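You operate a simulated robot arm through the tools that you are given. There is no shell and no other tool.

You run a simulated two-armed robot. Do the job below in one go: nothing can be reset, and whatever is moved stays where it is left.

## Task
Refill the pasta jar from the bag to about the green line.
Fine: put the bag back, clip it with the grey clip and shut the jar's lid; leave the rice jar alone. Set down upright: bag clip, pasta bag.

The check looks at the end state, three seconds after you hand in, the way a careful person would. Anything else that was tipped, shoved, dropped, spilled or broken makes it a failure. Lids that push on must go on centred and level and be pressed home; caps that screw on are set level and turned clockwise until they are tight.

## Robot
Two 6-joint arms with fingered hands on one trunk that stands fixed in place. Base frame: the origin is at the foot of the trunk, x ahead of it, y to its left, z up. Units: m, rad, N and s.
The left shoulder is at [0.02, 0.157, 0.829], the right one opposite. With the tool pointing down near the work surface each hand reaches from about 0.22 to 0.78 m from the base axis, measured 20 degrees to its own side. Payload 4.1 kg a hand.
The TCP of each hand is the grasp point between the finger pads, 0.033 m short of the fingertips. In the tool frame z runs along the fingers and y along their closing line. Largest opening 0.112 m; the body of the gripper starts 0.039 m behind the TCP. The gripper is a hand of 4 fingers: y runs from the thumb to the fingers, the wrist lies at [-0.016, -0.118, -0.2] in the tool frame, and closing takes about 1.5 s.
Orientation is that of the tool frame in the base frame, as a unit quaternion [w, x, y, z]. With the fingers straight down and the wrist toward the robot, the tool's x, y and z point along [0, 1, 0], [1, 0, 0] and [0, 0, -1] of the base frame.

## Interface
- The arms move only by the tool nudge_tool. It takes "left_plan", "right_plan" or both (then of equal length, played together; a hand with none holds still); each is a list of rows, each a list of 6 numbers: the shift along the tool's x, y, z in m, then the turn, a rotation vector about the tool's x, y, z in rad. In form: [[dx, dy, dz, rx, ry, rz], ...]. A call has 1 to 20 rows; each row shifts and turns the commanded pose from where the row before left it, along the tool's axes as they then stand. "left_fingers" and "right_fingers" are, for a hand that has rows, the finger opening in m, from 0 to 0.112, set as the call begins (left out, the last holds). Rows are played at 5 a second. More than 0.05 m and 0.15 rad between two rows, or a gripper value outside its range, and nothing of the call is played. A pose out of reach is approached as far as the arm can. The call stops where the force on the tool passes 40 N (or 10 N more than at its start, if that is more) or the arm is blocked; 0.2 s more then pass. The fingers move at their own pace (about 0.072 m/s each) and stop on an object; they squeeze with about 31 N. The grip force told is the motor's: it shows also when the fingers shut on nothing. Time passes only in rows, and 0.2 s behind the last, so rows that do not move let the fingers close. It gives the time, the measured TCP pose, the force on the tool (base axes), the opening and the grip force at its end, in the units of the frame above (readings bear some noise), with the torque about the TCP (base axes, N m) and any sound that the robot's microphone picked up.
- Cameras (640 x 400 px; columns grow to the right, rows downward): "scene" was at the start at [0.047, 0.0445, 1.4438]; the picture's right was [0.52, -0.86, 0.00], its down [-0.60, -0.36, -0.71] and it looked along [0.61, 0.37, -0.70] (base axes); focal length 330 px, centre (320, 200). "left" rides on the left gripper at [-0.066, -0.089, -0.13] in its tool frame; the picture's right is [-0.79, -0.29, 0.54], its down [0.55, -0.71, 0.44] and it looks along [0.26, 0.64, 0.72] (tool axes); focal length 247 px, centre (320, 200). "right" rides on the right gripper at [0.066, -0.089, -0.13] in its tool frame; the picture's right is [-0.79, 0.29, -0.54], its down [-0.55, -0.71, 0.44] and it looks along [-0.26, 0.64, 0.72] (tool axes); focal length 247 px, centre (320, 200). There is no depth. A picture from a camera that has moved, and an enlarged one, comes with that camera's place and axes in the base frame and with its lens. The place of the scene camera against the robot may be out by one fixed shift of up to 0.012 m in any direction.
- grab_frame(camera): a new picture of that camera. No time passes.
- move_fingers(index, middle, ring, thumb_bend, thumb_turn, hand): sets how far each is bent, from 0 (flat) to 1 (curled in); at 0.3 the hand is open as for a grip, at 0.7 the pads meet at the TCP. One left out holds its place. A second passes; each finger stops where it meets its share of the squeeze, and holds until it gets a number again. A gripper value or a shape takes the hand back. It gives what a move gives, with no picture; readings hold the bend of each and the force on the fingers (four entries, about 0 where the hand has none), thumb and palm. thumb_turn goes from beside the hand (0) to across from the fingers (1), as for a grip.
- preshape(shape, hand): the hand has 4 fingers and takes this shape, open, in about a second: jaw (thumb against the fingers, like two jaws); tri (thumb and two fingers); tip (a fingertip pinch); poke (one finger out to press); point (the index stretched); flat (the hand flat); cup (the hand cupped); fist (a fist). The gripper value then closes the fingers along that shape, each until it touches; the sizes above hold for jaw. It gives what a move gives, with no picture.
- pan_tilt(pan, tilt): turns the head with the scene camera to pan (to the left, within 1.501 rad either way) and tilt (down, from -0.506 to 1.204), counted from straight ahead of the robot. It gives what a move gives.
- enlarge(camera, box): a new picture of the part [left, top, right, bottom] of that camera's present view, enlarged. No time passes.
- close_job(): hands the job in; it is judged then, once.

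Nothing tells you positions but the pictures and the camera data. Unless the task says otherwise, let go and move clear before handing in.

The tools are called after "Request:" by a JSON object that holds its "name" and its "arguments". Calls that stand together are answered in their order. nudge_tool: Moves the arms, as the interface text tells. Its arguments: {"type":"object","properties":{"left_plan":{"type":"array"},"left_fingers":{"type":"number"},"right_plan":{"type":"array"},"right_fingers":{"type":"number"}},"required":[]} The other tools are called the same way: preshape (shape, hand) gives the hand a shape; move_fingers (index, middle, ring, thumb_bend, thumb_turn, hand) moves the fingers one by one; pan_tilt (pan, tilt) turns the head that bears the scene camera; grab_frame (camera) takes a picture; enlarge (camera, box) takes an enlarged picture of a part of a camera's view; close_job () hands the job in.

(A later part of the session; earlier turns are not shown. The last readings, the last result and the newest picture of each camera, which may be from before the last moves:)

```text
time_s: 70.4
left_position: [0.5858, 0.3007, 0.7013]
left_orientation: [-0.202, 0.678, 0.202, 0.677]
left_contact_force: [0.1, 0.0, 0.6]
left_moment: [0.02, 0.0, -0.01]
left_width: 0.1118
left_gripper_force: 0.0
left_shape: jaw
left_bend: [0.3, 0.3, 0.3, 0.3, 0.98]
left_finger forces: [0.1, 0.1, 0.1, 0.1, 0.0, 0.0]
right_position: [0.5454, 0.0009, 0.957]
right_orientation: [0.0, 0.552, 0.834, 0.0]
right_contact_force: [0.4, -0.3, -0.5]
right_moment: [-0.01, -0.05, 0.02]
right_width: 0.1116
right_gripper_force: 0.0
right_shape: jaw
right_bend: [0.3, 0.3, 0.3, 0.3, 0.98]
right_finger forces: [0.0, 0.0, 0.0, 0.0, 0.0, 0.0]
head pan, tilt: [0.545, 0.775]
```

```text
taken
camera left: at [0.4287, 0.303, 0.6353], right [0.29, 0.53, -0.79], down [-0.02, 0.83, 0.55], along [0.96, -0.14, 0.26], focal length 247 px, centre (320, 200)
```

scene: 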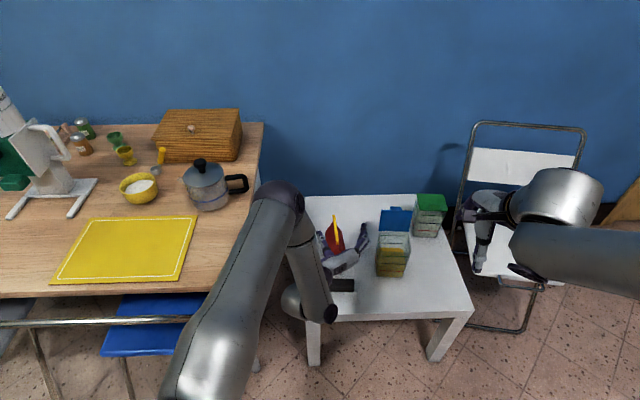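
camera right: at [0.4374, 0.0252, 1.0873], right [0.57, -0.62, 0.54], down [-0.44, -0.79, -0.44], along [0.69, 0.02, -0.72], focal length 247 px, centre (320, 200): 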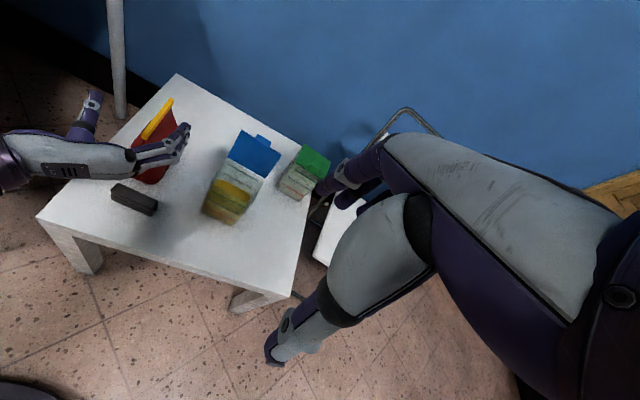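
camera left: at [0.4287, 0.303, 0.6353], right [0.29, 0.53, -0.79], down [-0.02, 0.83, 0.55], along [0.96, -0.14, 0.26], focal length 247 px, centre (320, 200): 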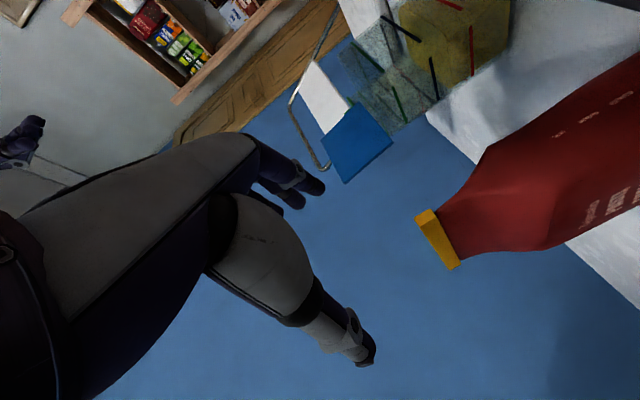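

The hand is laterally centred on the bag (within 2 mm). I'll continue down to z≈0.58.

Request:
{"name": "nudge_tool", "arguments": {"left_plan": [[-0.03, 0, 0, 0, 0, 0], [-0.03, 0, 0, 0, 0, 0], [-0.03, 0, 0, 0, 0, 0], [-0.03, 0, 0, 0, 0, 0]]}}

Request:
{"name": "grab_frame", "arguments": {"camera": "scene"}}

Request:
{"name": "enlarge", "arguments": {"camera": "right", "box": [0, 60, 240, 260]}}

Request:
{"name": "grab_frame", "arguments": {"camera": "left"}}

```text
time_s: 71.4
left_position: [0.582, 0.2984, 0.581]
left_orientation: [-0.201, 0.678, 0.202, 0.677]
left_contact_force: [-0.2, -1.0, -0.2]
left_moment: [-0.05, -0.02, 0.03]
left_width: 0.1114
left_gripper_force: 0.0
left_shape: jaw
left_bend: [0.3, 0.3, 0.3, 0.3, 0.98]
left_finger forces: [0.0, 0.1, 0.1, 0.1, 0.0, 0.0]
right_position: [0.5454, -0.0002, 0.9574]
right_orientation: [0.0, 0.551, 0.835, 0.0]
right_contact_force: [0.6, 0.4, 1.0]
right_moment: [-0.03, 0.02, 0.0]
right_width: 0.1117
right_gripper_force: 0.0
right_shape: jaw
right_bend: [0.3, 0.3, 0.3, 0.3, 0.98]
right_finger forces: [0.0, 0.0, 0.0, 0.1, 0.0, 0.0]
head pan, tilt: [0.545, 0.775]
```

```text
taken
```

scene: 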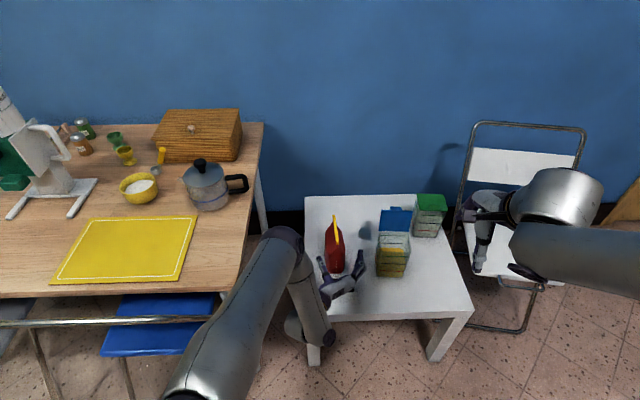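

```text
2.00 times, centred on (120, 160) of right
camera zoom: at [0.4374, 0.0253, 1.0872], right [0.57, -0.62, 0.54], down [-0.44, -0.79, -0.44], along [0.69, 0.02, -0.72], focal length 494 px, centre (720, 280)
```

zoom: 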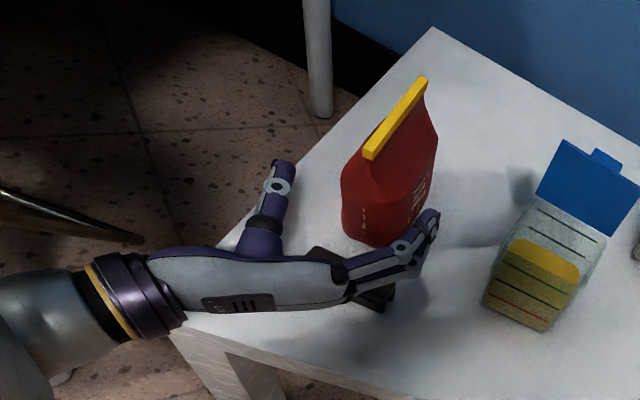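

```text
taken
camera left: at [0.4255, 0.3015, 0.5151], right [0.29, 0.53, -0.79], down [-0.02, 0.83, 0.55], along [0.96, -0.14, 0.26], focal length 247 px, centre (320, 200)
```

left: 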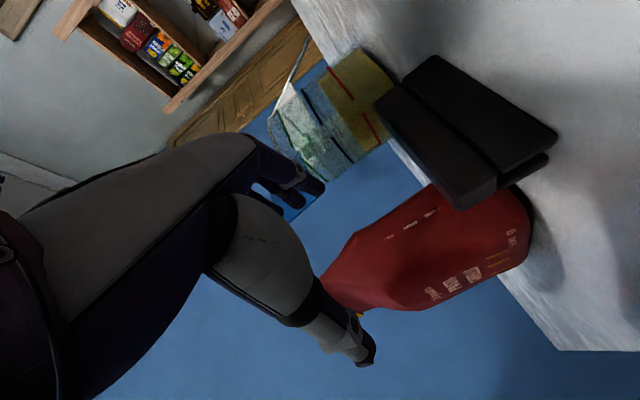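

Clear of everything. I'll advance 7 cm so the fingers straddle the bag.

Request:
{"name": "nudge_tool", "arguments": {"left_plan": [[0, 0, 0.02, 0, 0, 0], [0, 0, 0.02, 0, 0, 0], [0, 0, 0.018, 0, 0, 0], [0, 0, 0.014, 0, 0, 0]]}}

Request:
{"name": "enlarge", "arguments": {"camera": "right", "box": [60, 60, 240, 220]}}

Request:
{"name": "enlarge", "arguments": {"camera": "scene", "box": [290, 190, 400, 310]}}

Request:
{"name": "grab_frame", "arguments": {"camera": "left"}}

```text
time_s: 72.4
left_position: [0.6451, 0.3359, 0.5826]
left_orientation: [-0.201, 0.678, 0.202, 0.678]
left_contact_force: [0.1, 0.0, -0.6]
left_moment: [-0.02, 0.0, 0.03]
left_width: 0.1115
left_gripper_force: 0.0
left_shape: jaw
left_bend: [0.3, 0.3, 0.3, 0.3, 0.98]
left_finger forces: [0.0, 0.1, 0.0, 0.0, 0.0, 0.1]
right_position: [0.5453, 0.0007, 0.9582]
right_orientation: [0.0, 0.552, 0.834, 0.0]
right_contact_force: [-1.0, 0.3, 0.3]
right_moment: [0.02, 0.0, 0.01]
right_width: 0.1115
right_gripper_force: 0.1
right_shape: jaw
right_bend: [0.3, 0.3, 0.3, 0.3, 0.98]
right_finger forces: [0.0, 0.0, 0.0, 0.0, 0.1, 0.1]
head pan, tilt: [0.545, 0.775]
```

```text
2.50 times, centred on (150, 140) of right
camera zoom: at [0.4375, 0.0253, 1.0872], right [0.57, -0.62, 0.54], down [-0.44, -0.79, -0.44], along [0.69, 0.02, -0.72], focal length 617 px, centre (745, 350)
```

zoom: 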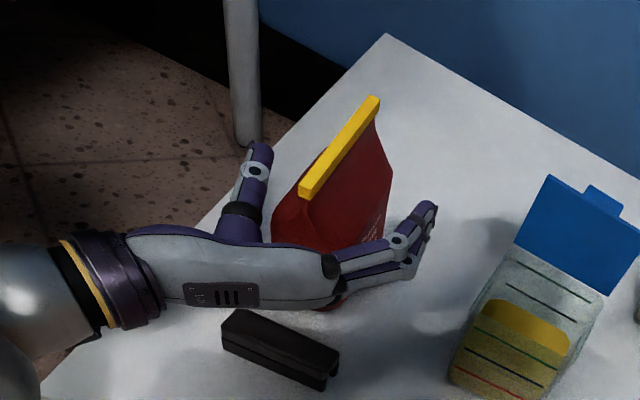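

```text
3.33 times, centred on (345, 250) of scene
camera zoom: at [0.0469, 0.0444, 1.4438], right [0.52, -0.86, 0.0], down [-0.6, -0.36, -0.71], along [0.61, 0.37, -0.7], focal length 1100 px, centre (237, 33)
```

zoom: 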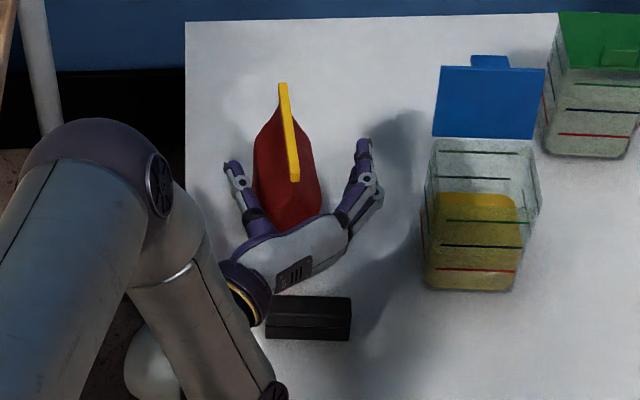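

```text
taken
camera left: at [0.487, 0.3397, 0.5159], right [0.29, 0.53, -0.79], down [-0.02, 0.83, 0.55], along [0.96, -0.14, 0.26], focal length 247 px, centre (320, 200)
```

left: 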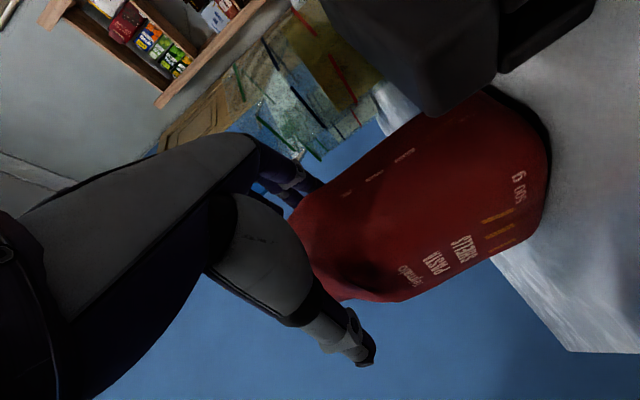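

The hand straddles the bag properly. I'll go down 2 cm more, to where the bag's faces are parallel, then close.

Request:
{"name": "nudge_tool", "arguments": {"left_plan": [[-0.012, 0, 0, 0, 0, 0], [-0.011, 0, 0, 0, 0, 0]]}}

Request:
{"name": "nudge_tool", "arguments": {"left_plan": [[0, 0, 0, 0, 0, 0], [0, 0, 0, 0, 0, 0], [0, 0, 0, 0, 0, 0], [0, 0, 0, 0, 0, 0], [0, 0, 0, 0, 0, 0], [0, 0, 0, 0, 0, 0], [0, 0, 0, 0, 0, 0], [0, 0, 0, 0, 0, 0]], "left_fingers": 0.0}}

Request:
{"name": "enlarge", "arguments": {"camera": "right", "box": [60, 60, 240, 220]}}

Request:
{"name": "enlarge", "arguments": {"camera": "scene", "box": [290, 190, 400, 310]}}

```text
time_s: 73.0
left_position: [0.6453, 0.3376, 0.559]
left_orientation: [-0.201, 0.678, 0.202, 0.677]
left_contact_force: [0.3, 0.6, 0.0]
left_moment: [-0.02, 0.03, 0.03]
left_width: 0.1117
left_gripper_force: 0.0
left_shape: jaw
left_bend: [0.3, 0.3, 0.3, 0.3, 0.98]
left_finger forces: [0.0, 0.0, 0.0, 0.1, 0.9, 0.1]
right_position: [0.5449, -0.0002, 0.9583]
right_orientation: [0.0, 0.551, 0.834, -0.001]
right_contact_force: [0.0, -1.4, -0.2]
right_moment: [-0.03, -0.03, -0.01]
right_width: 0.1117
right_gripper_force: 0.1
right_shape: jaw
right_bend: [0.3, 0.3, 0.3, 0.3, 0.98]
right_finger forces: [0.0, 0.0, 0.0, 0.1, 0.0, 0.0]
head pan, tilt: [0.545, 0.775]
```

```text
time_s: 74.8
left_position: [0.6448, 0.3369, 0.5602]
left_orientation: [-0.202, 0.678, 0.202, 0.677]
left_contact_force: [0.4, 0.6, 2.1]
left_moment: [0.0, -0.15, 0.1]
left_width: 0.0664
left_gripper_force: 31.0
left_shape: jaw
left_bend: [0.76, 0.55, 0.59, 0.42, 0.98]
left_finger forces: [16.7, 9.5, 0.0, 0.0, 27.3, 0.0]
right_position: [0.5457, -0.0, 0.9572]
right_orientation: [0.0, 0.551, 0.834, -0.001]
right_contact_force: [-0.4, 0.0, 0.5]
right_moment: [0.0, -0.02, -0.03]
right_width: 0.112
right_gripper_force: 0.0
right_shape: jaw
right_bend: [0.3, 0.3, 0.3, 0.3, 0.98]
right_finger forces: [0.0, 0.0, 0.1, 0.0, 0.0, 0.0]
head pan, tilt: [0.545, 0.775]
```

```text
2.50 times, centred on (150, 140) of right
camera zoom: at [0.4374, 0.0253, 1.0873], right [0.57, -0.62, 0.54], down [-0.44, -0.79, -0.44], along [0.69, 0.02, -0.72], focal length 617 px, centre (745, 350)
```

zoom: 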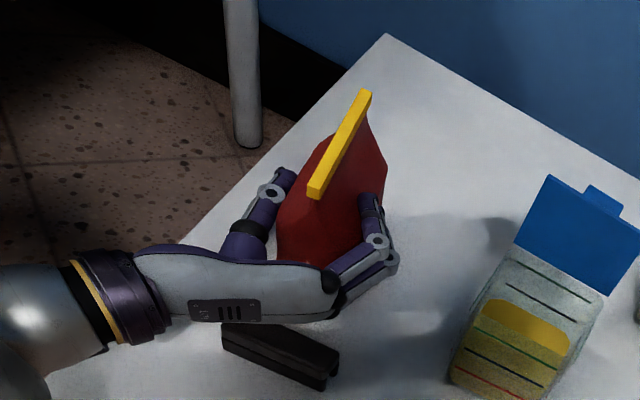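

```text
3.33 times, centred on (345, 250) of scene
camera zoom: at [0.0469, 0.0445, 1.4438], right [0.52, -0.86, 0.0], down [-0.6, -0.36, -0.71], along [0.61, 0.37, -0.7], focal length 1100 px, centre (237, 33)
```

zoom: 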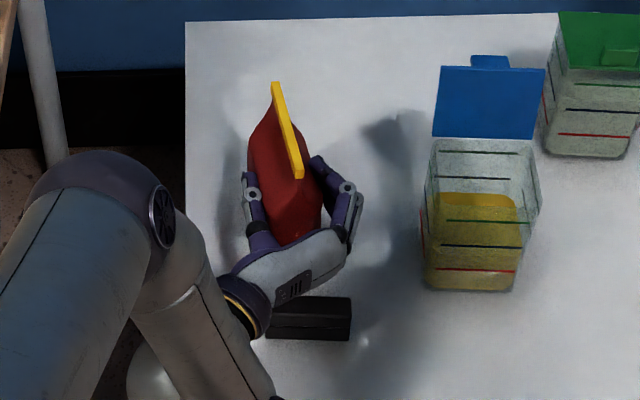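

Good grip on the bag body (0.066 wide). I'll lift slowly and check that it holds without tilting.

Request:
{"name": "nudge_tool", "arguments": {"left_plan": [[0.006, 0, 0, 0, 0, 0], [0.01, 0, 0, 0, 0, 0], [0.012, 0, 0, 0, 0, 0], [0, 0, 0, 0, 0, 0]]}}

Request:
{"name": "enlarge", "arguments": {"camera": "right", "box": [60, 40, 240, 200]}}

Request:
{"name": "enlarge", "arguments": {"camera": "scene", "box": [290, 190, 400, 310]}}

Request:
{"name": "grab_frame", "arguments": {"camera": "left"}}

```text
time_s: 75.8
left_position: [0.6468, 0.3379, 0.5852]
left_orientation: [-0.202, 0.679, 0.203, 0.676]
left_contact_force: [0.2, -0.6, -2.9]
left_moment: [-0.07, 0.07, 0.01]
left_width: 0.0665
left_gripper_force: 31.1
left_shape: jaw
left_bend: [0.76, 0.55, 0.59, 0.42, 0.98]
left_finger forces: [17.0, 8.4, 0.1, 0.0, 27.4, 0.0]
right_position: [0.5446, 0.0008, 0.9574]
right_orientation: [0.0, 0.552, 0.834, 0.0]
right_contact_force: [0.0, 0.1, 0.2]
right_moment: [0.01, 0.0, 0.0]
right_width: 0.1117
right_gripper_force: 0.1
right_shape: jaw
right_bend: [0.3, 0.3, 0.3, 0.3, 0.98]
right_finger forces: [0.1, 0.0, 0.0, 0.0, 0.0, 0.1]
head pan, tilt: [0.545, 0.775]
```

```text
2.50 times, centred on (150, 120) of right
camera zoom: at [0.4375, 0.0253, 1.0872], right [0.57, -0.62, 0.54], down [-0.44, -0.79, -0.44], along [0.69, 0.02, -0.72], focal length 617 px, centre (745, 400)
```

zoom: 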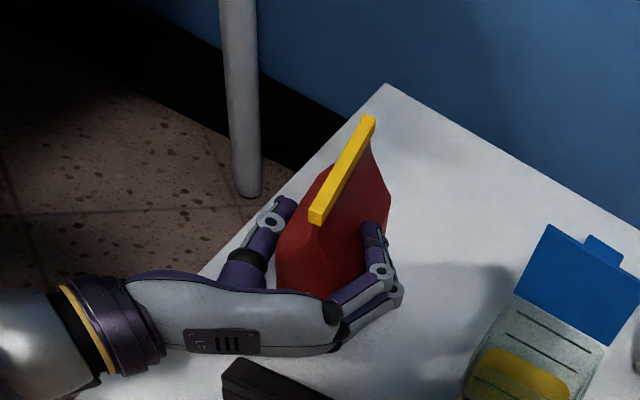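

```text
3.33 times, centred on (345, 250) of scene
camera zoom: at [0.047, 0.0445, 1.4438], right [0.52, -0.86, 0.0], down [-0.6, -0.36, -0.71], along [0.61, 0.37, -0.7], focal length 1100 px, centre (237, 33)
```

zoom: 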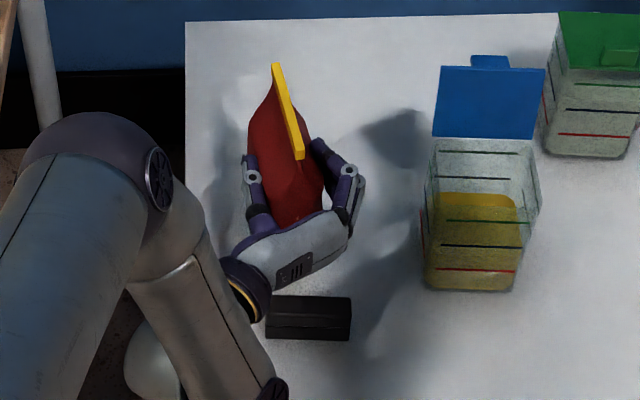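

```text
taken
camera left: at [0.4876, 0.34, 0.5203], right [0.29, 0.53, -0.79], down [-0.02, 0.83, 0.55], along [0.96, -0.14, 0.26], focal length 247 px, centre (320, 200)
```

left: 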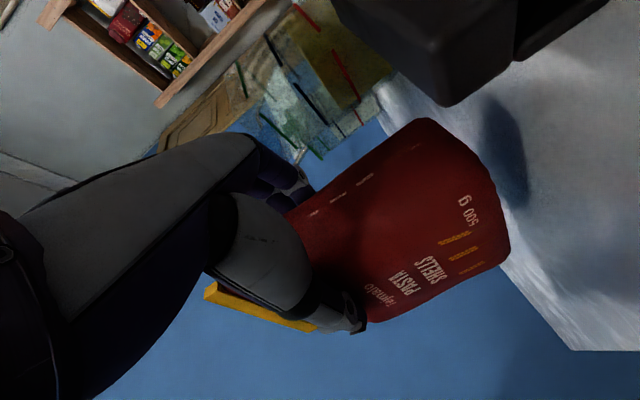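

The bag is lifted (about 3 N) and upright. I'll raise it to z≈0.80 and carry it over in front of the jar, keeping it upright.

Request:
{"name": "nudge_tool", "arguments": {"left_plan": [[0.03, 0, 0, 0, 0, 0], [0.035, 0, 0, 0, 0, 0], [0.035, 0, 0, 0, 0, 0], [0.035, 0, 0, 0, 0, 0], [0.035, 0, 0, 0, 0, 0], [0.035, 0, 0, 0, 0, 0]]}}

Request:
{"name": "grab_frame", "arguments": {"camera": "scene"}}

Request:
{"name": "grab_frame", "arguments": {"camera": "right"}}

```text
time_s: 77.2
left_position: [0.6465, 0.3379, 0.7921]
left_orientation: [-0.201, 0.679, 0.203, 0.677]
left_contact_force: [-0.2, -0.3, -1.2]
left_moment: [-0.06, 0.06, 0.01]
left_width: 0.0663
left_gripper_force: 30.7
left_shape: jaw
left_bend: [0.76, 0.55, 0.59, 0.42, 0.98]
left_finger forces: [16.8, 8.4, 0.0, 0.1, 27.1, 0.0]
right_position: [0.5438, 0.0014, 0.9567]
right_orientation: [0.0, 0.551, 0.835, 0.0]
right_contact_force: [-0.4, -0.5, 0.0]
right_moment: [0.0, 0.02, -0.01]
right_width: 0.1117
right_gripper_force: 0.1
right_shape: jaw
right_bend: [0.3, 0.3, 0.3, 0.3, 0.98]
right_finger forces: [0.1, 0.1, 0.0, 0.0, 0.0, 0.0]
head pan, tilt: [0.545, 0.775]
```

```text
taken
```

scene: 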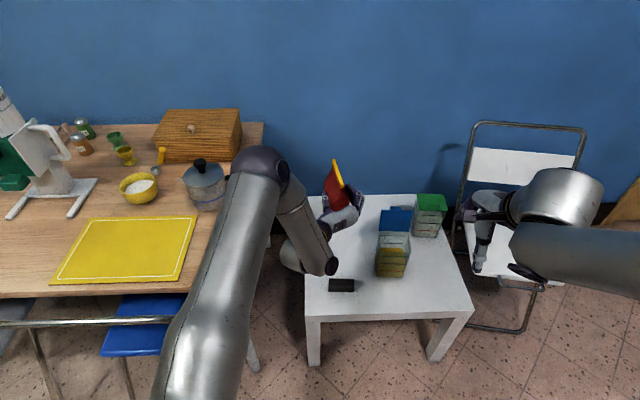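

```text
taken
camera right: at [0.4377, 0.0254, 1.0872], right [0.57, -0.62, 0.54], down [-0.44, -0.79, -0.44], along [0.69, 0.02, -0.72], focal length 247 px, centre (320, 200)
```

right: 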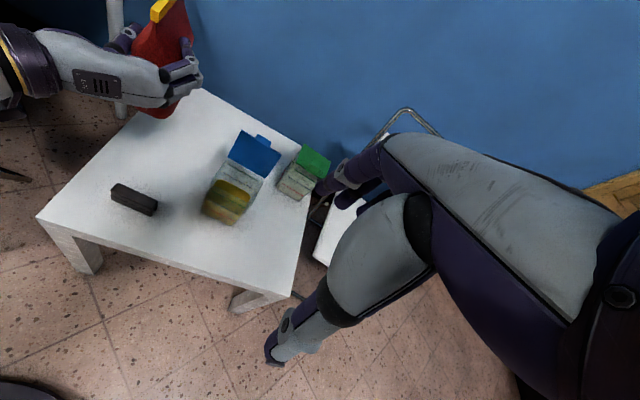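

I'll move the bag across to just in front of the jar, and at the same time lift the right arm slightly out of the way.

Request:
{"name": "nudge_tool", "arguments": {"left_plan": [[0, 0.0346, -0.0195, 0, 0, 0], [0, 0.0346, -0.0195, 0, 0, 0], [0, 0.0346, -0.0195, 0, 0, 0], [0, 0.0346, -0.0195, 0, 0, 0], [0, 0.0346, -0.0195, 0, 0, 0], [0, 0.0346, -0.0195, 0, 0, 0]], "right_plan": [[-0.0077, -0.0033, -0.013, 0, 0, 0], [-0.0077, -0.0033, -0.013, 0, 0, 0], [-0.0077, -0.0033, -0.013, 0, 0, 0], [-0.0077, -0.0033, -0.013, 0, 0, 0], [-0.0077, -0.0033, -0.013, 0, 0, 0], [-0.0077, -0.0033, -0.013, 0, 0, 0]]}}

Request:
{"name": "grab_frame", "arguments": {"camera": "scene"}}

Request:
{"name": "grab_frame", "arguments": {"camera": "right"}}

Request:
{"name": "grab_frame", "arguments": {"camera": "left"}}

```text
time_s: 78.6
left_position: [0.6611, 0.0997, 0.7922]
left_orientation: [-0.2, 0.678, 0.204, 0.678]
left_contact_force: [0.3, -0.1, -2.3]
left_moment: [-0.07, 0.03, -0.02]
left_width: 0.0661
left_gripper_force: 30.9
left_shape: jaw
left_bend: [0.76, 0.55, 0.59, 0.42, 0.98]
left_finger forces: [16.8, 8.2, 0.0, 0.0, 26.7, 0.0]
right_position: [0.5439, -0.05, 1.0351]
right_orientation: [0.0, 0.55, 0.835, 0.0]
right_contact_force: [-0.6, 0.0, 0.2]
right_moment: [-0.03, 0.0, -0.02]
right_width: 0.1116
right_gripper_force: 0.1
right_shape: jaw
right_bend: [0.3, 0.3, 0.3, 0.3, 0.98]
right_finger forces: [0.1, 0.0, 0.0, 0.0, 0.0, 0.0]
head pan, tilt: [0.545, 0.775]
```

```text
taken
```

scene: 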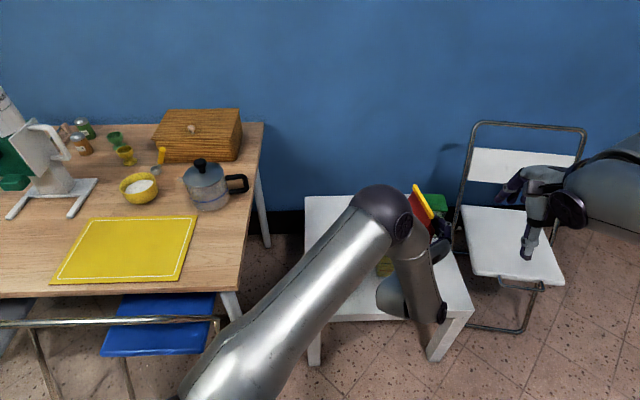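

```text
taken
camera right: at [0.4377, -0.0257, 1.1651], right [0.58, -0.62, 0.54], down [-0.44, -0.79, -0.44], along [0.69, 0.02, -0.72], focal length 247 px, centre (320, 200)
```

right: 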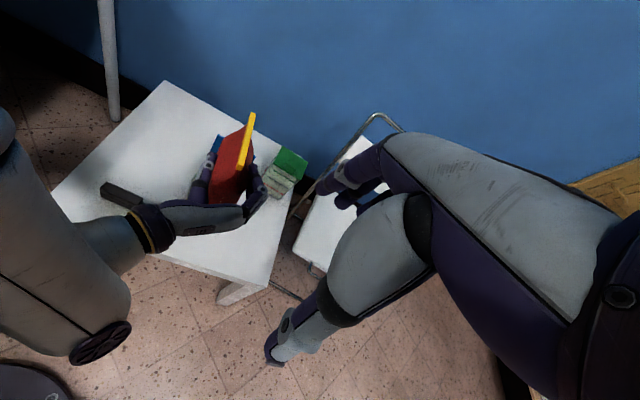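

```text
taken
camera left: at [0.5037, 0.1024, 0.7258], right [0.29, 0.53, -0.79], down [-0.02, 0.83, 0.55], along [0.96, -0.14, 0.26], focal length 247 px, centre (320, 200)
```

left: 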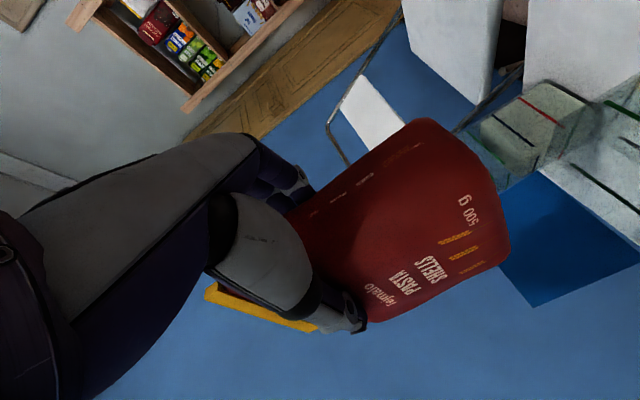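

The bag is in front of the jar. The outside cameras are now blocked by the arm, so I'll rely on the left wrist camera and retreat to check when needed. I'll yaw the hand a little to the left for reach during the pour.

Request:
{"name": "nudge_tool", "arguments": {"left_plan": [[0, 0, 0, 0.1, 0, 0], [0, 0, 0, 0.1, 0, 0], [0, 0, 0, 0.07, 0, 0]]}}

Request:
{"name": "grab_frame", "arguments": {"camera": "left"}}

```text
time_s: 79.4
left_position: [0.6609, 0.0996, 0.7931]
left_orientation: [-0.291, 0.645, 0.293, 0.643]
left_contact_force: [-0.3, 0.0, -0.7]
left_moment: [-0.09, 0.05, 0.02]
left_width: 0.0664
left_gripper_force: 30.9
left_shape: jaw
left_bend: [0.76, 0.55, 0.59, 0.42, 0.98]
left_finger forces: [16.8, 8.5, 0.0, 0.1, 26.7, 0.0]
right_position: [0.5448, -0.0502, 1.0352]
right_orientation: [0.001, 0.551, 0.835, 0.0]
right_contact_force: [0.3, 1.2, 0.3]
right_moment: [-0.05, 0.02, 0.04]
right_width: 0.1119
right_gripper_force: 0.0
right_shape: jaw
right_bend: [0.3, 0.3, 0.3, 0.3, 0.98]
right_finger forces: [0.0, 0.1, 0.0, 0.0, 0.0, 0.0]
head pan, tilt: [0.545, 0.775]
```

```text
taken
camera left: at [0.5071, 0.0602, 0.726], right [0.14, 0.59, -0.79], down [-0.24, 0.8, 0.55], along [0.96, 0.12, 0.26], focal length 247 px, centre (320, 200)
```

left: 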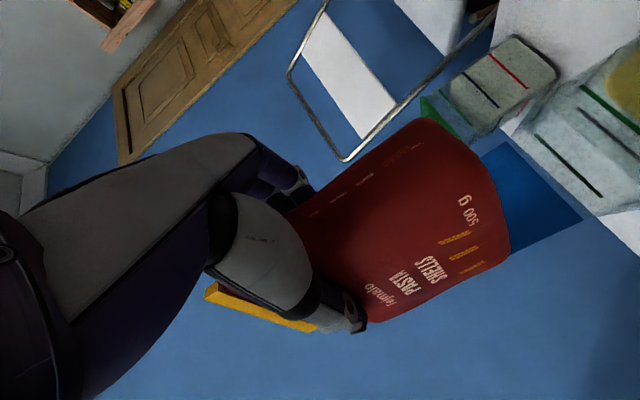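

Hand azimuth is now 49°. I'll tip the bag the first 45° (the mouth corner stays over the jar, well above the rim) and check.

Request:
{"name": "nudge_tool", "arguments": {"left_plan": [[0, 0, 0, 0, -0.131, 0], [0, 0, 0, 0, -0.131, 0], [0, 0, 0, 0, -0.131, 0], [0, 0, 0, 0, -0.131, 0], [0, 0, 0, 0, -0.131, 0], [0, 0, 0, 0, -0.131, 0]]}}

Request:
{"name": "grab_frame", "arguments": {"camera": "left"}}

Request:
{"name": "grab_frame", "arguments": {"camera": "scene"}}

Request:
{"name": "enlarge", "arguments": {"camera": "right", "box": [120, 90, 320, 250]}}

```text
time_s: 80.8
left_position: [0.6601, 0.0992, 0.7923]
left_orientation: [-0.156, 0.843, 0.381, 0.347]
left_contact_force: [-0.1, 0.5, -1.3]
left_moment: [-0.01, -0.04, 0.0]
left_width: 0.0661
left_gripper_force: 31.6
left_shape: jaw
left_bend: [0.76, 0.55, 0.59, 0.42, 0.98]
left_finger forces: [16.5, 8.9, 0.1, 0.1, 26.1, 0.0]
right_position: [0.545, -0.0499, 1.0352]
right_orientation: [0.0, 0.551, 0.834, -0.001]
right_contact_force: [-0.1, 0.0, 0.4]
right_moment: [-0.03, -0.02, -0.03]
right_width: 0.1117
right_gripper_force: 0.0
right_shape: jaw
right_bend: [0.3, 0.3, 0.3, 0.3, 0.98]
right_finger forces: [0.0, 0.0, 0.0, 0.0, 0.1, 0.1]
head pan, tilt: [0.545, 0.775]
```

```text
taken
camera left: at [0.5021, 0.054, 0.8379], right [-0.34, 0.05, -0.94], down [-0.07, 0.99, 0.08], along [0.94, 0.09, -0.33], focal length 247 px, centre (320, 200)
```

left: 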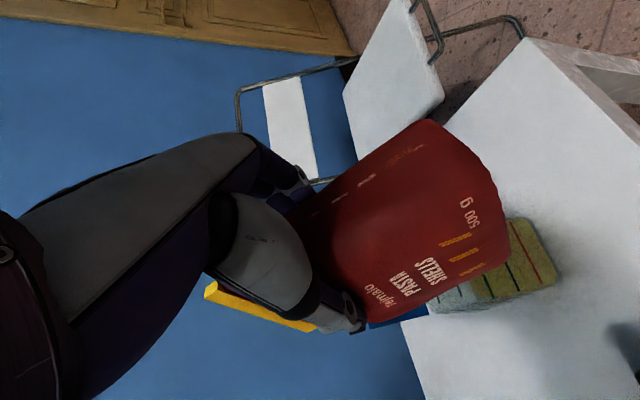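

```text
taken
```

scene: 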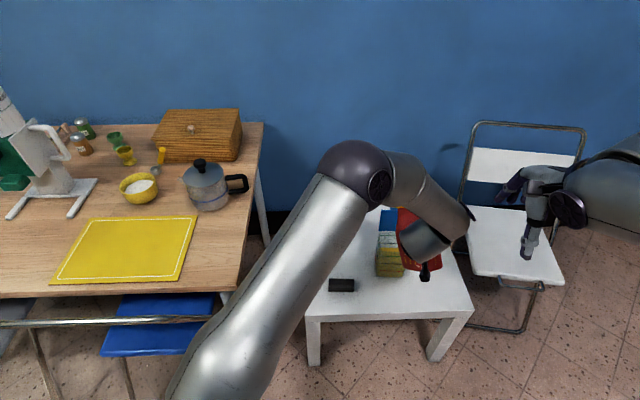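

```text
2.50 times, centred on (220, 170) of right
camera zoom: at [0.4377, -0.0263, 1.1651], right [0.57, -0.62, 0.54], down [-0.44, -0.79, -0.44], along [0.69, 0.02, -0.72], focal length 617 px, centre (570, 275)
```

zoom: 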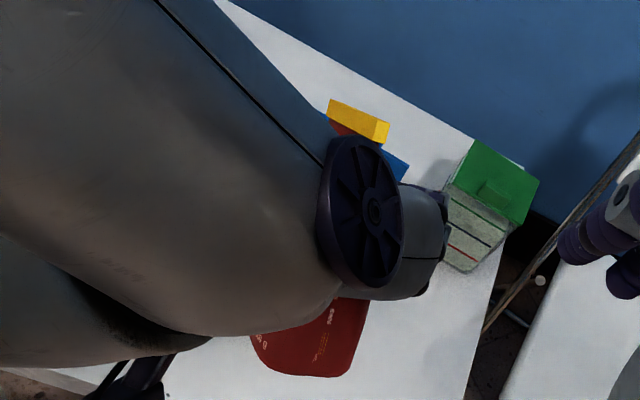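

The bag sits 9° rotated in the hand, so the pouring corner is about 3 cm left of the jar's centre. I'll correct sideways and tip on to 60°, then look.

Request:
{"name": "nudge_tool", "arguments": {"left_plan": [[-0.0072, 0.0152, 0.014, 0, 0, 0], [-0.0072, 0.0152, 0.014, 0, 0, 0], [0, 0, 0, 0, -0.131, 0], [0, 0, 0, 0, -0.131, 0]]}}

Request:
{"name": "grab_frame", "arguments": {"camera": "left"}}

Request:
{"name": "enlarge", "arguments": {"camera": "scene", "box": [340, 180, 480, 300]}}

Request:
{"name": "enlarge", "arguments": {"camera": "right", "box": [120, 90, 320, 250]}}

```text
time_s: 81.8
left_position: [0.6893, 0.0854, 0.762]
left_orientation: [-0.105, 0.881, 0.398, 0.235]
left_contact_force: [-0.8, -1.0, -2.7]
left_moment: [0.05, -0.06, 0.02]
left_width: 0.066
left_gripper_force: 31.0
left_shape: jaw
left_bend: [0.76, 0.55, 0.59, 0.42, 0.99]
left_finger forces: [16.3, 8.9, 0.0, 0.0, 25.7, 0.0]
right_position: [0.5449, -0.0518, 1.035]
right_orientation: [0.0, 0.551, 0.834, 0.0]
right_contact_force: [1.1, -0.9, -0.4]
right_moment: [0.02, 0.01, 0.0]
right_width: 0.1117
right_gripper_force: 0.0
right_shape: jaw
right_bend: [0.3, 0.3, 0.3, 0.3, 0.98]
right_finger forces: [0.0, 0.0, 0.1, 0.1, 0.1, 0.0]
head pan, tilt: [0.545, 0.775]
```

```text
taken
camera left: at [0.5427, 0.0533, 0.8427], right [-0.49, -0.13, -0.86], down [-0.07, 0.99, -0.1], along [0.87, 0.01, -0.5], focal length 247 px, centre (320, 200)
```

left: 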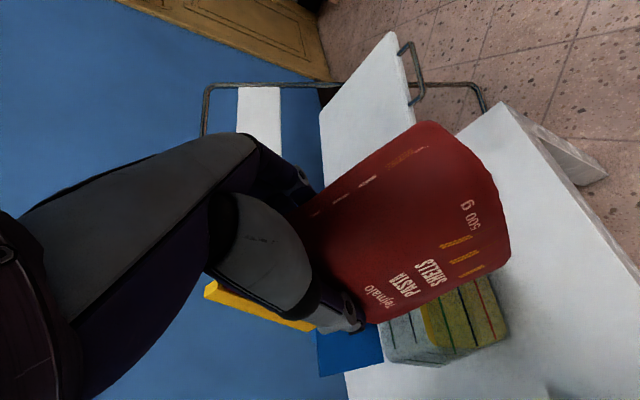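

```text
3.33 times, centred on (410, 240) of scene
camera zoom: at [0.0469, 0.0441, 1.4438], right [0.52, -0.86, 0.0], down [-0.6, -0.36, -0.71], along [0.61, 0.37, -0.7], focal length 1100 px, centre (20, 67)
```

zoom: 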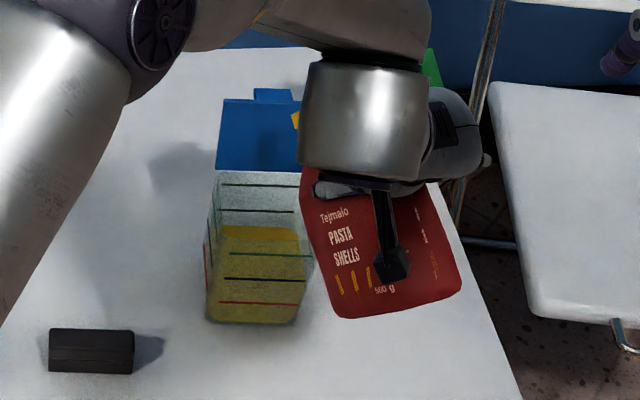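

```text
2.50 times, centred on (220, 170) of right
camera zoom: at [0.4376, -0.0265, 1.1651], right [0.57, -0.62, 0.54], down [-0.44, -0.79, -0.44], along [0.69, 0.02, -0.72], focal length 617 px, centre (570, 275)
```

zoom: 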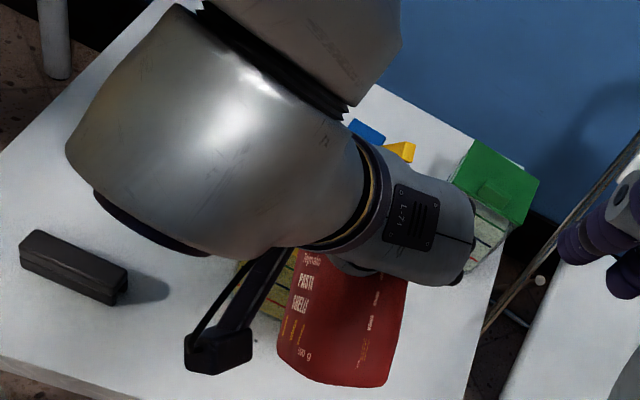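

Now the scene camera sees the jar and its lines clearly, and the bag's pouring corner is right where I computed, above the jar. I'll tip to 75° while keeping the corner over the jar's centre.

Request:
{"name": "nudge_tool", "arguments": {"left_plan": [[0.0081, -0.0038, 0.0047, 0, -0.131, 0], [0.009, -0.0038, 0.0028, 0, -0.131, 0]]}}

Request:
{"name": "enlarge", "arguments": {"camera": "scene", "box": [340, 180, 480, 300]}}

Request:
{"name": "grab_frame", "arguments": {"camera": "left"}}

```text
time_s: 82.4
left_position: [0.638, 0.0869, 0.742]
left_orientation: [-0.053, 0.9, 0.414, 0.128]
left_contact_force: [0.7, -0.1, -2.3]
left_moment: [0.03, -0.08, -0.01]
left_width: 0.0661
left_gripper_force: 31.3
left_shape: jaw
left_bend: [0.76, 0.55, 0.59, 0.42, 0.99]
left_finger forces: [16.4, 8.9, 0.0, 0.1, 25.9, 0.0]
left hand out of reach, approached as far as the arm can: row 1, 2
right_position: [0.5452, -0.0516, 1.0351]
right_orientation: [0.0, 0.551, 0.834, 0.0]
right_contact_force: [-0.1, -0.3, 0.5]
right_moment: [0.02, -0.01, 0.04]
right_width: 0.1115
right_gripper_force: 0.1
right_shape: jaw
right_bend: [0.3, 0.3, 0.3, 0.3, 0.98]
right_finger forces: [0.0, 0.0, 0.0, 0.0, 0.1, 0.1]
head pan, tilt: [0.545, 0.775]
```

```text
3.33 times, centred on (410, 240) of scene
camera zoom: at [0.0472, 0.0444, 1.4438], right [0.52, -0.86, 0.0], down [-0.6, -0.36, -0.71], along [0.61, 0.37, -0.7], focal length 1100 px, centre (20, 67)
```

zoom: 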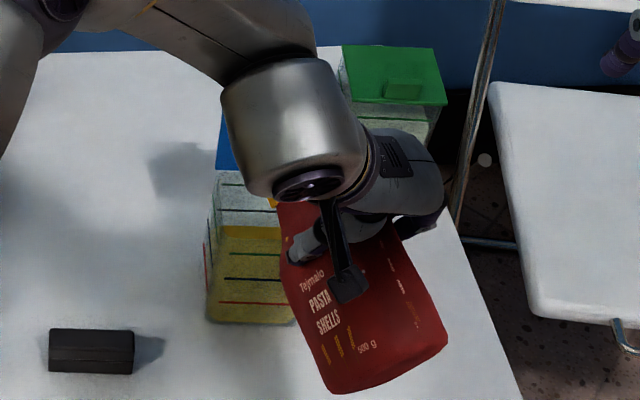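

```text
taken
camera left: at [0.5058, 0.0711, 0.8486], right [-0.61, -0.29, -0.74], down [-0.11, 0.95, -0.28], along [0.78, -0.08, -0.61], focal length 247 px, centre (320, 200)
```

left: 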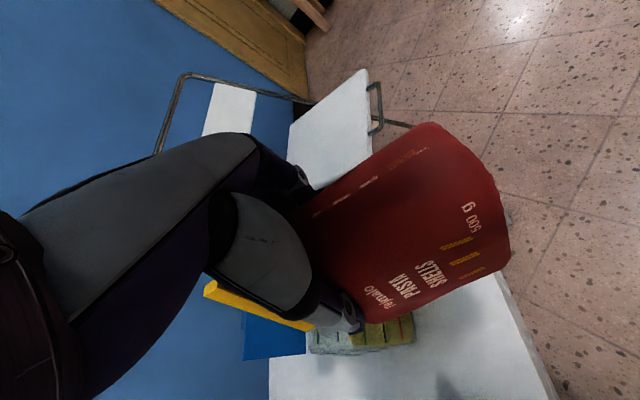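

The arm hit a wrist limit and was pulled back about 5 cm, so the corner isn't over the jar; nothing has spilled yet. I'll tip the bag back to 45°, then use a different heading (33°), which stays clear of that limit.

Request:
{"name": "nudge_tool", "arguments": {"left_plan": [[0.0028, 0, -0.0096, 0, 0.125, 0], [0.004, 0, -0.009, 0, 0.125, 0], [0.005, 0, -0.0087, 0, 0.125, 0], [0.006, 0, -0.008, 0, 0.125, 0]]}}

Request:
{"name": "nudge_tool", "arguments": {"left_plan": [[0, 0, 0, -0.09, 0, 0.09], [0, 0, 0, -0.09, 0, 0.09]]}}

Request:
{"name": "enlarge", "arguments": {"camera": "scene", "box": [320, 170, 480, 320]}}

```text
time_s: 83.4
left_position: [0.6394, 0.0881, 0.7826]
left_orientation: [-0.152, 0.846, 0.383, 0.339]
left_contact_force: [-0.4, 1.1, -2.5]
left_moment: [-0.03, -0.02, 0.01]
left_width: 0.066
left_gripper_force: 30.9
left_shape: jaw
left_bend: [0.76, 0.56, 0.59, 0.42, 0.99]
left_finger forces: [16.2, 8.2, 0.1, 0.1, 25.2, 0.0]
right_position: [0.5447, -0.05, 1.0358]
right_orientation: [0.0, 0.551, 0.835, 0.0]
right_contact_force: [-0.3, 0.3, 0.4]
right_moment: [-0.01, 0.01, 0.0]
right_width: 0.112
right_gripper_force: 0.1
right_shape: jaw
right_bend: [0.3, 0.3, 0.3, 0.3, 0.98]
right_finger forces: [0.0, 0.1, 0.1, 0.0, 0.0, 0.0]
head pan, tilt: [0.545, 0.775]
```

```text
time_s: 84.0
left_position: [0.6395, 0.087, 0.7816]
left_orientation: [-0.105, 0.888, 0.273, 0.356]
left_contact_force: [-0.3, -0.2, -1.8]
left_moment: [-0.01, -0.05, -0.02]
left_width: 0.066
left_gripper_force: 31.0
left_shape: jaw
left_bend: [0.76, 0.56, 0.59, 0.42, 0.99]
left_finger forces: [16.2, 8.3, 0.0, 0.0, 25.0, 0.0]
right_position: [0.5446, -0.0506, 1.0357]
right_orientation: [0.0, 0.551, 0.835, 0.0]
right_contact_force: [0.4, 0.0, -0.1]
right_moment: [0.0, -0.02, -0.03]
right_width: 0.1119
right_gripper_force: 0.2
right_shape: jaw
right_bend: [0.3, 0.3, 0.3, 0.3, 0.98]
right_finger forces: [0.0, 0.0, 0.0, 0.0, 0.0, 0.0]
head pan, tilt: [0.545, 0.775]
```

```text
2.67 times, centred on (400, 245) of scene
camera zoom: at [0.0471, 0.0443, 1.4438], right [0.52, -0.86, 0.0], down [-0.6, -0.36, -0.71], along [0.61, 0.37, -0.7], focal length 880 px, centre (107, 80)
```

zoom: 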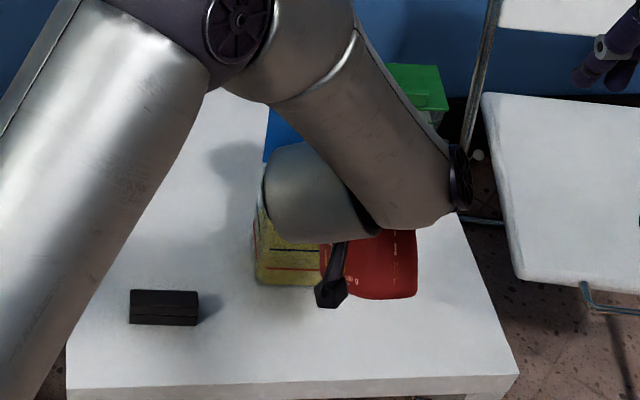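

Heading is now 33°, tilt 45°, nothing lost. I'll move the pouring corner back over the jar and tip to 60°, checking reach.

Request:
{"name": "nudge_tool", "arguments": {"left_plan": [[0.0088, -0.0048, 0.0085, 0, 0, 0], [0.0088, -0.0048, 0.0085, 0, 0, 0], [0.003, 0, 0.0028, 0, -0.12, 0], [0.0033, 0, 0.0024, 0, -0.12, 0]]}}

Request:
{"name": "enlarge", "arguments": {"camera": "scene", "box": [320, 170, 480, 320]}}

Request:
{"name": "grab_frame", "arguments": {"camera": "left"}}

Request:
{"name": "grab_frame", "arguments": {"camera": "right"}}

```text
time_s: 85.0
left_position: [0.6586, 0.1129, 0.7831]
left_orientation: [-0.08, 0.916, 0.282, 0.274]
left_contact_force: [0.2, -0.2, -3.0]
left_moment: [-0.02, -0.06, 0.01]
left_width: 0.0661
left_gripper_force: 31.1
left_shape: jaw
left_bend: [0.76, 0.56, 0.59, 0.42, 0.99]
left_finger forces: [16.0, 8.1, 0.0, 0.1, 24.8, 0.0]
left hand out of reach, approached as far as the arm can: row 4
right_position: [0.5444, -0.0507, 1.0366]
right_orientation: [0.001, 0.551, 0.834, 0.0]
right_contact_force: [0.1, 0.6, 0.3]
right_moment: [0.0, -0.02, -0.02]
right_width: 0.1118
right_gripper_force: 0.0
right_shape: jaw
right_bend: [0.3, 0.3, 0.3, 0.3, 0.98]
right_finger forces: [0.1, 0.0, 0.0, 0.0, 0.0, 0.0]
head pan, tilt: [0.545, 0.775]
```

```text
2.67 times, centred on (400, 245) of scene
camera zoom: at [0.0471, 0.0446, 1.4437], right [0.52, -0.86, 0.0], down [-0.6, -0.36, -0.71], along [0.61, 0.37, -0.7], focal length 880 px, centre (107, 80)
```

zoom: 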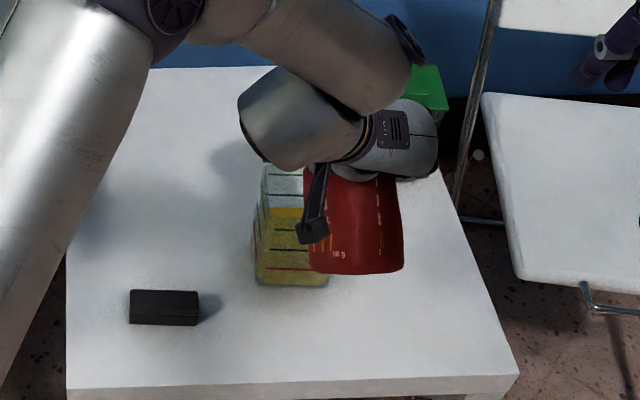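

```text
taken
camera left: at [0.5032, 0.1163, 0.854], right [-0.46, 0.03, -0.89], down [0.18, 0.98, -0.07], along [0.87, -0.2, -0.46], focal length 247 px, centre (320, 200)
```

left: 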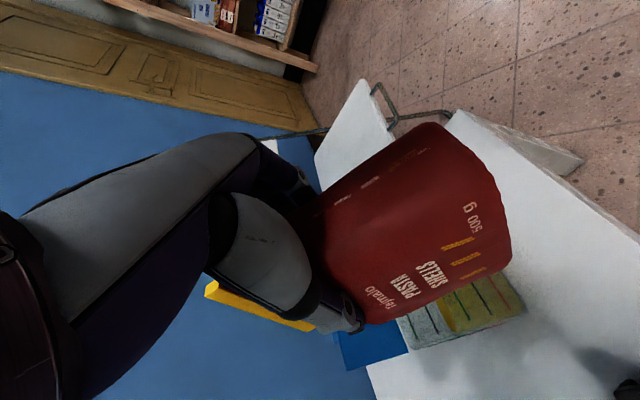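

```text
taken
camera right: at [0.4378, -0.026, 1.1651], right [0.57, -0.62, 0.54], down [-0.44, -0.79, -0.44], along [0.69, 0.02, -0.72], focal length 247 px, centre (320, 200)
```

right: 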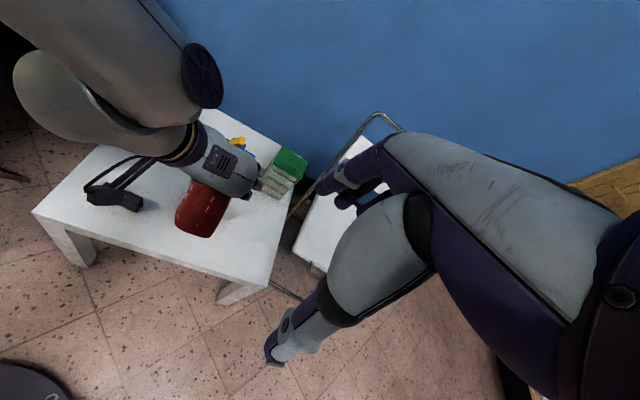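

Only the last row was slightly out of reach (the arm crosses a narrow awkward band near this tilt). The corner is still right over the jar. I'll go one small row at a time.

Request:
{"name": "nudge_tool", "arguments": {"left_plan": [[0, 0, 0, 0, -0.06, 0]]}}

Request:
{"name": "nudge_tool", "arguments": {"left_plan": [[0, 0, 0, 0, -0.06, 0]]}}

```text
time_s: 85.4
left_position: [0.6574, 0.1132, 0.7827]
left_orientation: [-0.08, 0.916, 0.281, 0.273]
left_contact_force: [0.0, -0.6, -2.3]
left_moment: [-0.02, -0.02, 0.01]
left_width: 0.0658
left_gripper_force: 31.0
left_shape: jaw
left_bend: [0.76, 0.56, 0.59, 0.42, 0.99]
left_finger forces: [16.1, 8.0, 0.0, 0.1, 24.8, 0.0]
left hand out of reach, approached as far as the arm can: row 1
right_position: [0.5434, -0.0503, 1.0365]
right_orientation: [0.0, 0.551, 0.835, 0.0]
right_contact_force: [-0.4, -0.3, 0.0]
right_moment: [0.0, -0.02, 0.01]
right_width: 0.1117
right_gripper_force: 0.0
right_shape: jaw
right_bend: [0.3, 0.3, 0.3, 0.3, 0.98]
right_finger forces: [0.1, 0.0, 0.0, 0.0, 0.1, 0.0]
head pan, tilt: [0.545, 0.775]
```

```text
time_s: 85.8
left_position: [0.657, 0.1127, 0.7811]
left_orientation: [-0.08, 0.916, 0.282, 0.274]
left_contact_force: [-0.4, -0.2, -1.5]
left_moment: [-0.02, -0.05, -0.01]
left_width: 0.0658
left_gripper_force: 31.0
left_shape: jaw
left_bend: [0.76, 0.56, 0.59, 0.42, 0.99]
left_finger forces: [16.1, 8.1, 0.1, 0.0, 24.7, 0.0]
left hand out of reach, approached as far as the arm can: row 1
right_position: [0.5446, -0.0512, 1.0364]
right_orientation: [0.0, 0.551, 0.834, 0.0]
right_contact_force: [0.4, -0.9, 0.2]
right_moment: [0.01, -0.06, 0.0]
right_width: 0.1117
right_gripper_force: 0.1
right_shape: jaw
right_bend: [0.3, 0.3, 0.3, 0.3, 0.98]
right_finger forces: [0.1, 0.0, 0.0, 0.0, 0.0, 0.0]
head pan, tilt: [0.545, 0.775]
```

The arm is stuck at a wrist limit here. Earlier, at (0.66, 0.365, 0.893), the same tilt went through smoothly, so I'll tip back a bit, carry the bag there, cross that tilt there (staying below the angle where pasta pours), and then return to the jar.

Request:
{"name": "nudge_tool", "arguments": {"left_plan": [[0, 0, 0, 0, 0.13, 0], [0, 0, 0, 0, 0.13, 0], [0, 0, 0, 0, 0.13, 0], [0, 0, 0, 0, 0.13, 0]]}}

Request:
{"name": "grab_frame", "arguments": {"camera": "scene"}}

```text
time_s: 86.8
left_position: [0.6595, 0.1134, 0.782]
left_orientation: [-0.15, 0.814, 0.251, 0.501]
left_contact_force: [-1.4, 0.2, -2.5]
left_moment: [-0.02, -0.01, 0.0]
left_width: 0.0658
left_gripper_force: 30.5
left_shape: jaw
left_bend: [0.76, 0.56, 0.59, 0.42, 0.99]
left_finger forces: [16.1, 7.8, 0.1, 0.0, 24.7, 0.0]
right_position: [0.5449, -0.0509, 1.0359]
right_orientation: [0.001, 0.551, 0.835, 0.0]
right_contact_force: [-0.3, -0.3, 1.4]
right_moment: [0.01, 0.01, -0.01]
right_width: 0.112
right_gripper_force: 0.0
right_shape: jaw
right_bend: [0.3, 0.3, 0.3, 0.3, 0.98]
right_finger forces: [0.0, 0.0, 0.1, 0.0, 0.0, 0.0]
head pan, tilt: [0.545, 0.775]
```

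```text
taken
```

scene: 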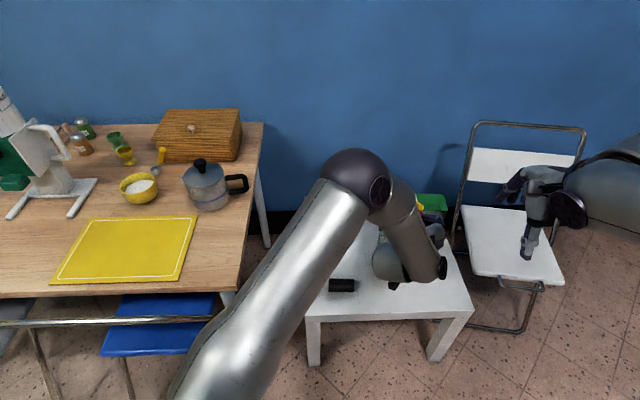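

Request:
{"name": "nudge_tool", "arguments": {"left_plan": [[0.0256, -0.0314, 0.0106, 0, 0, 0], [0.0256, -0.0314, 0.0106, 0, 0, 0], [0.0256, -0.0314, 0.0106, 0, 0, 0], [0.0256, -0.0314, 0.0106, 0, 0, 0], [0.0256, -0.0314, 0.0106, 0, 0, 0], [0.0256, -0.0314, 0.0106, 0, 0, 0]]}}

Request:
{"name": "nudge_tool", "arguments": {"left_plan": [[0, 0, 0, 0, -0.13, 0], [0, 0, 0, 0, -0.13, 0], [0, 0, 0, 0, -0.13, 0]]}}

Request:
{"name": "grab_frame", "arguments": {"camera": "scene"}}

```text
time_s: 88.2
left_position: [0.6583, 0.3409, 0.8877]
left_orientation: [-0.15, 0.815, 0.251, 0.5]
left_contact_force: [0.1, 0.8, -2.8]
left_moment: [-0.02, 0.01, 0.05]
left_width: 0.0659
left_gripper_force: 30.8
left_shape: jaw
left_bend: [0.76, 0.56, 0.59, 0.42, 0.99]
left_finger forces: [16.3, 7.9, 0.0, 0.0, 24.9, 0.0]
right_position: [0.545, -0.0518, 1.0356]
right_orientation: [0.001, 0.551, 0.835, 0.0]
right_contact_force: [0.1, -0.5, -0.9]
right_moment: [0.0, -0.02, 0.01]
right_width: 0.1119
right_gripper_force: 0.0
right_shape: jaw
right_bend: [0.3, 0.3, 0.3, 0.3, 0.98]
right_finger forces: [0.0, 0.1, 0.1, 0.1, 0.1, 0.0]
head pan, tilt: [0.545, 0.775]
```

```text
time_s: 89.0
left_position: [0.6587, 0.3411, 0.8883]
left_orientation: [-0.099, 0.897, 0.276, 0.332]
left_contact_force: [0.9, -1.0, -3.1]
left_moment: [0.01, -0.03, 0.0]
left_width: 0.0655
left_gripper_force: 31.2
left_shape: jaw
left_bend: [0.76, 0.56, 0.59, 0.42, 0.99]
left_finger forces: [16.2, 8.1, 0.1, 0.0, 24.6, 0.0]
right_position: [0.545, -0.0498, 1.0343]
right_orientation: [0.0, 0.551, 0.834, 0.0]
right_contact_force: [-0.6, -0.1, -0.1]
right_moment: [-0.02, 0.0, 0.0]
right_width: 0.112
right_gripper_force: 0.1
right_shape: jaw
right_bend: [0.3, 0.3, 0.3, 0.3, 0.98]
right_finger forces: [0.0, 0.1, 0.0, 0.1, 0.0, 0.0]
head pan, tilt: [0.545, 0.775]
```

```text
taken
```

scene: 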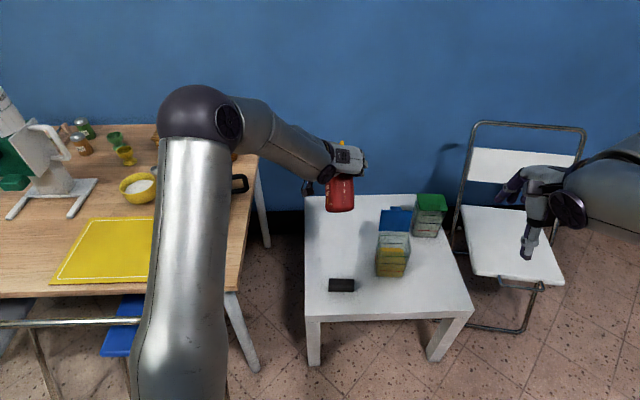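

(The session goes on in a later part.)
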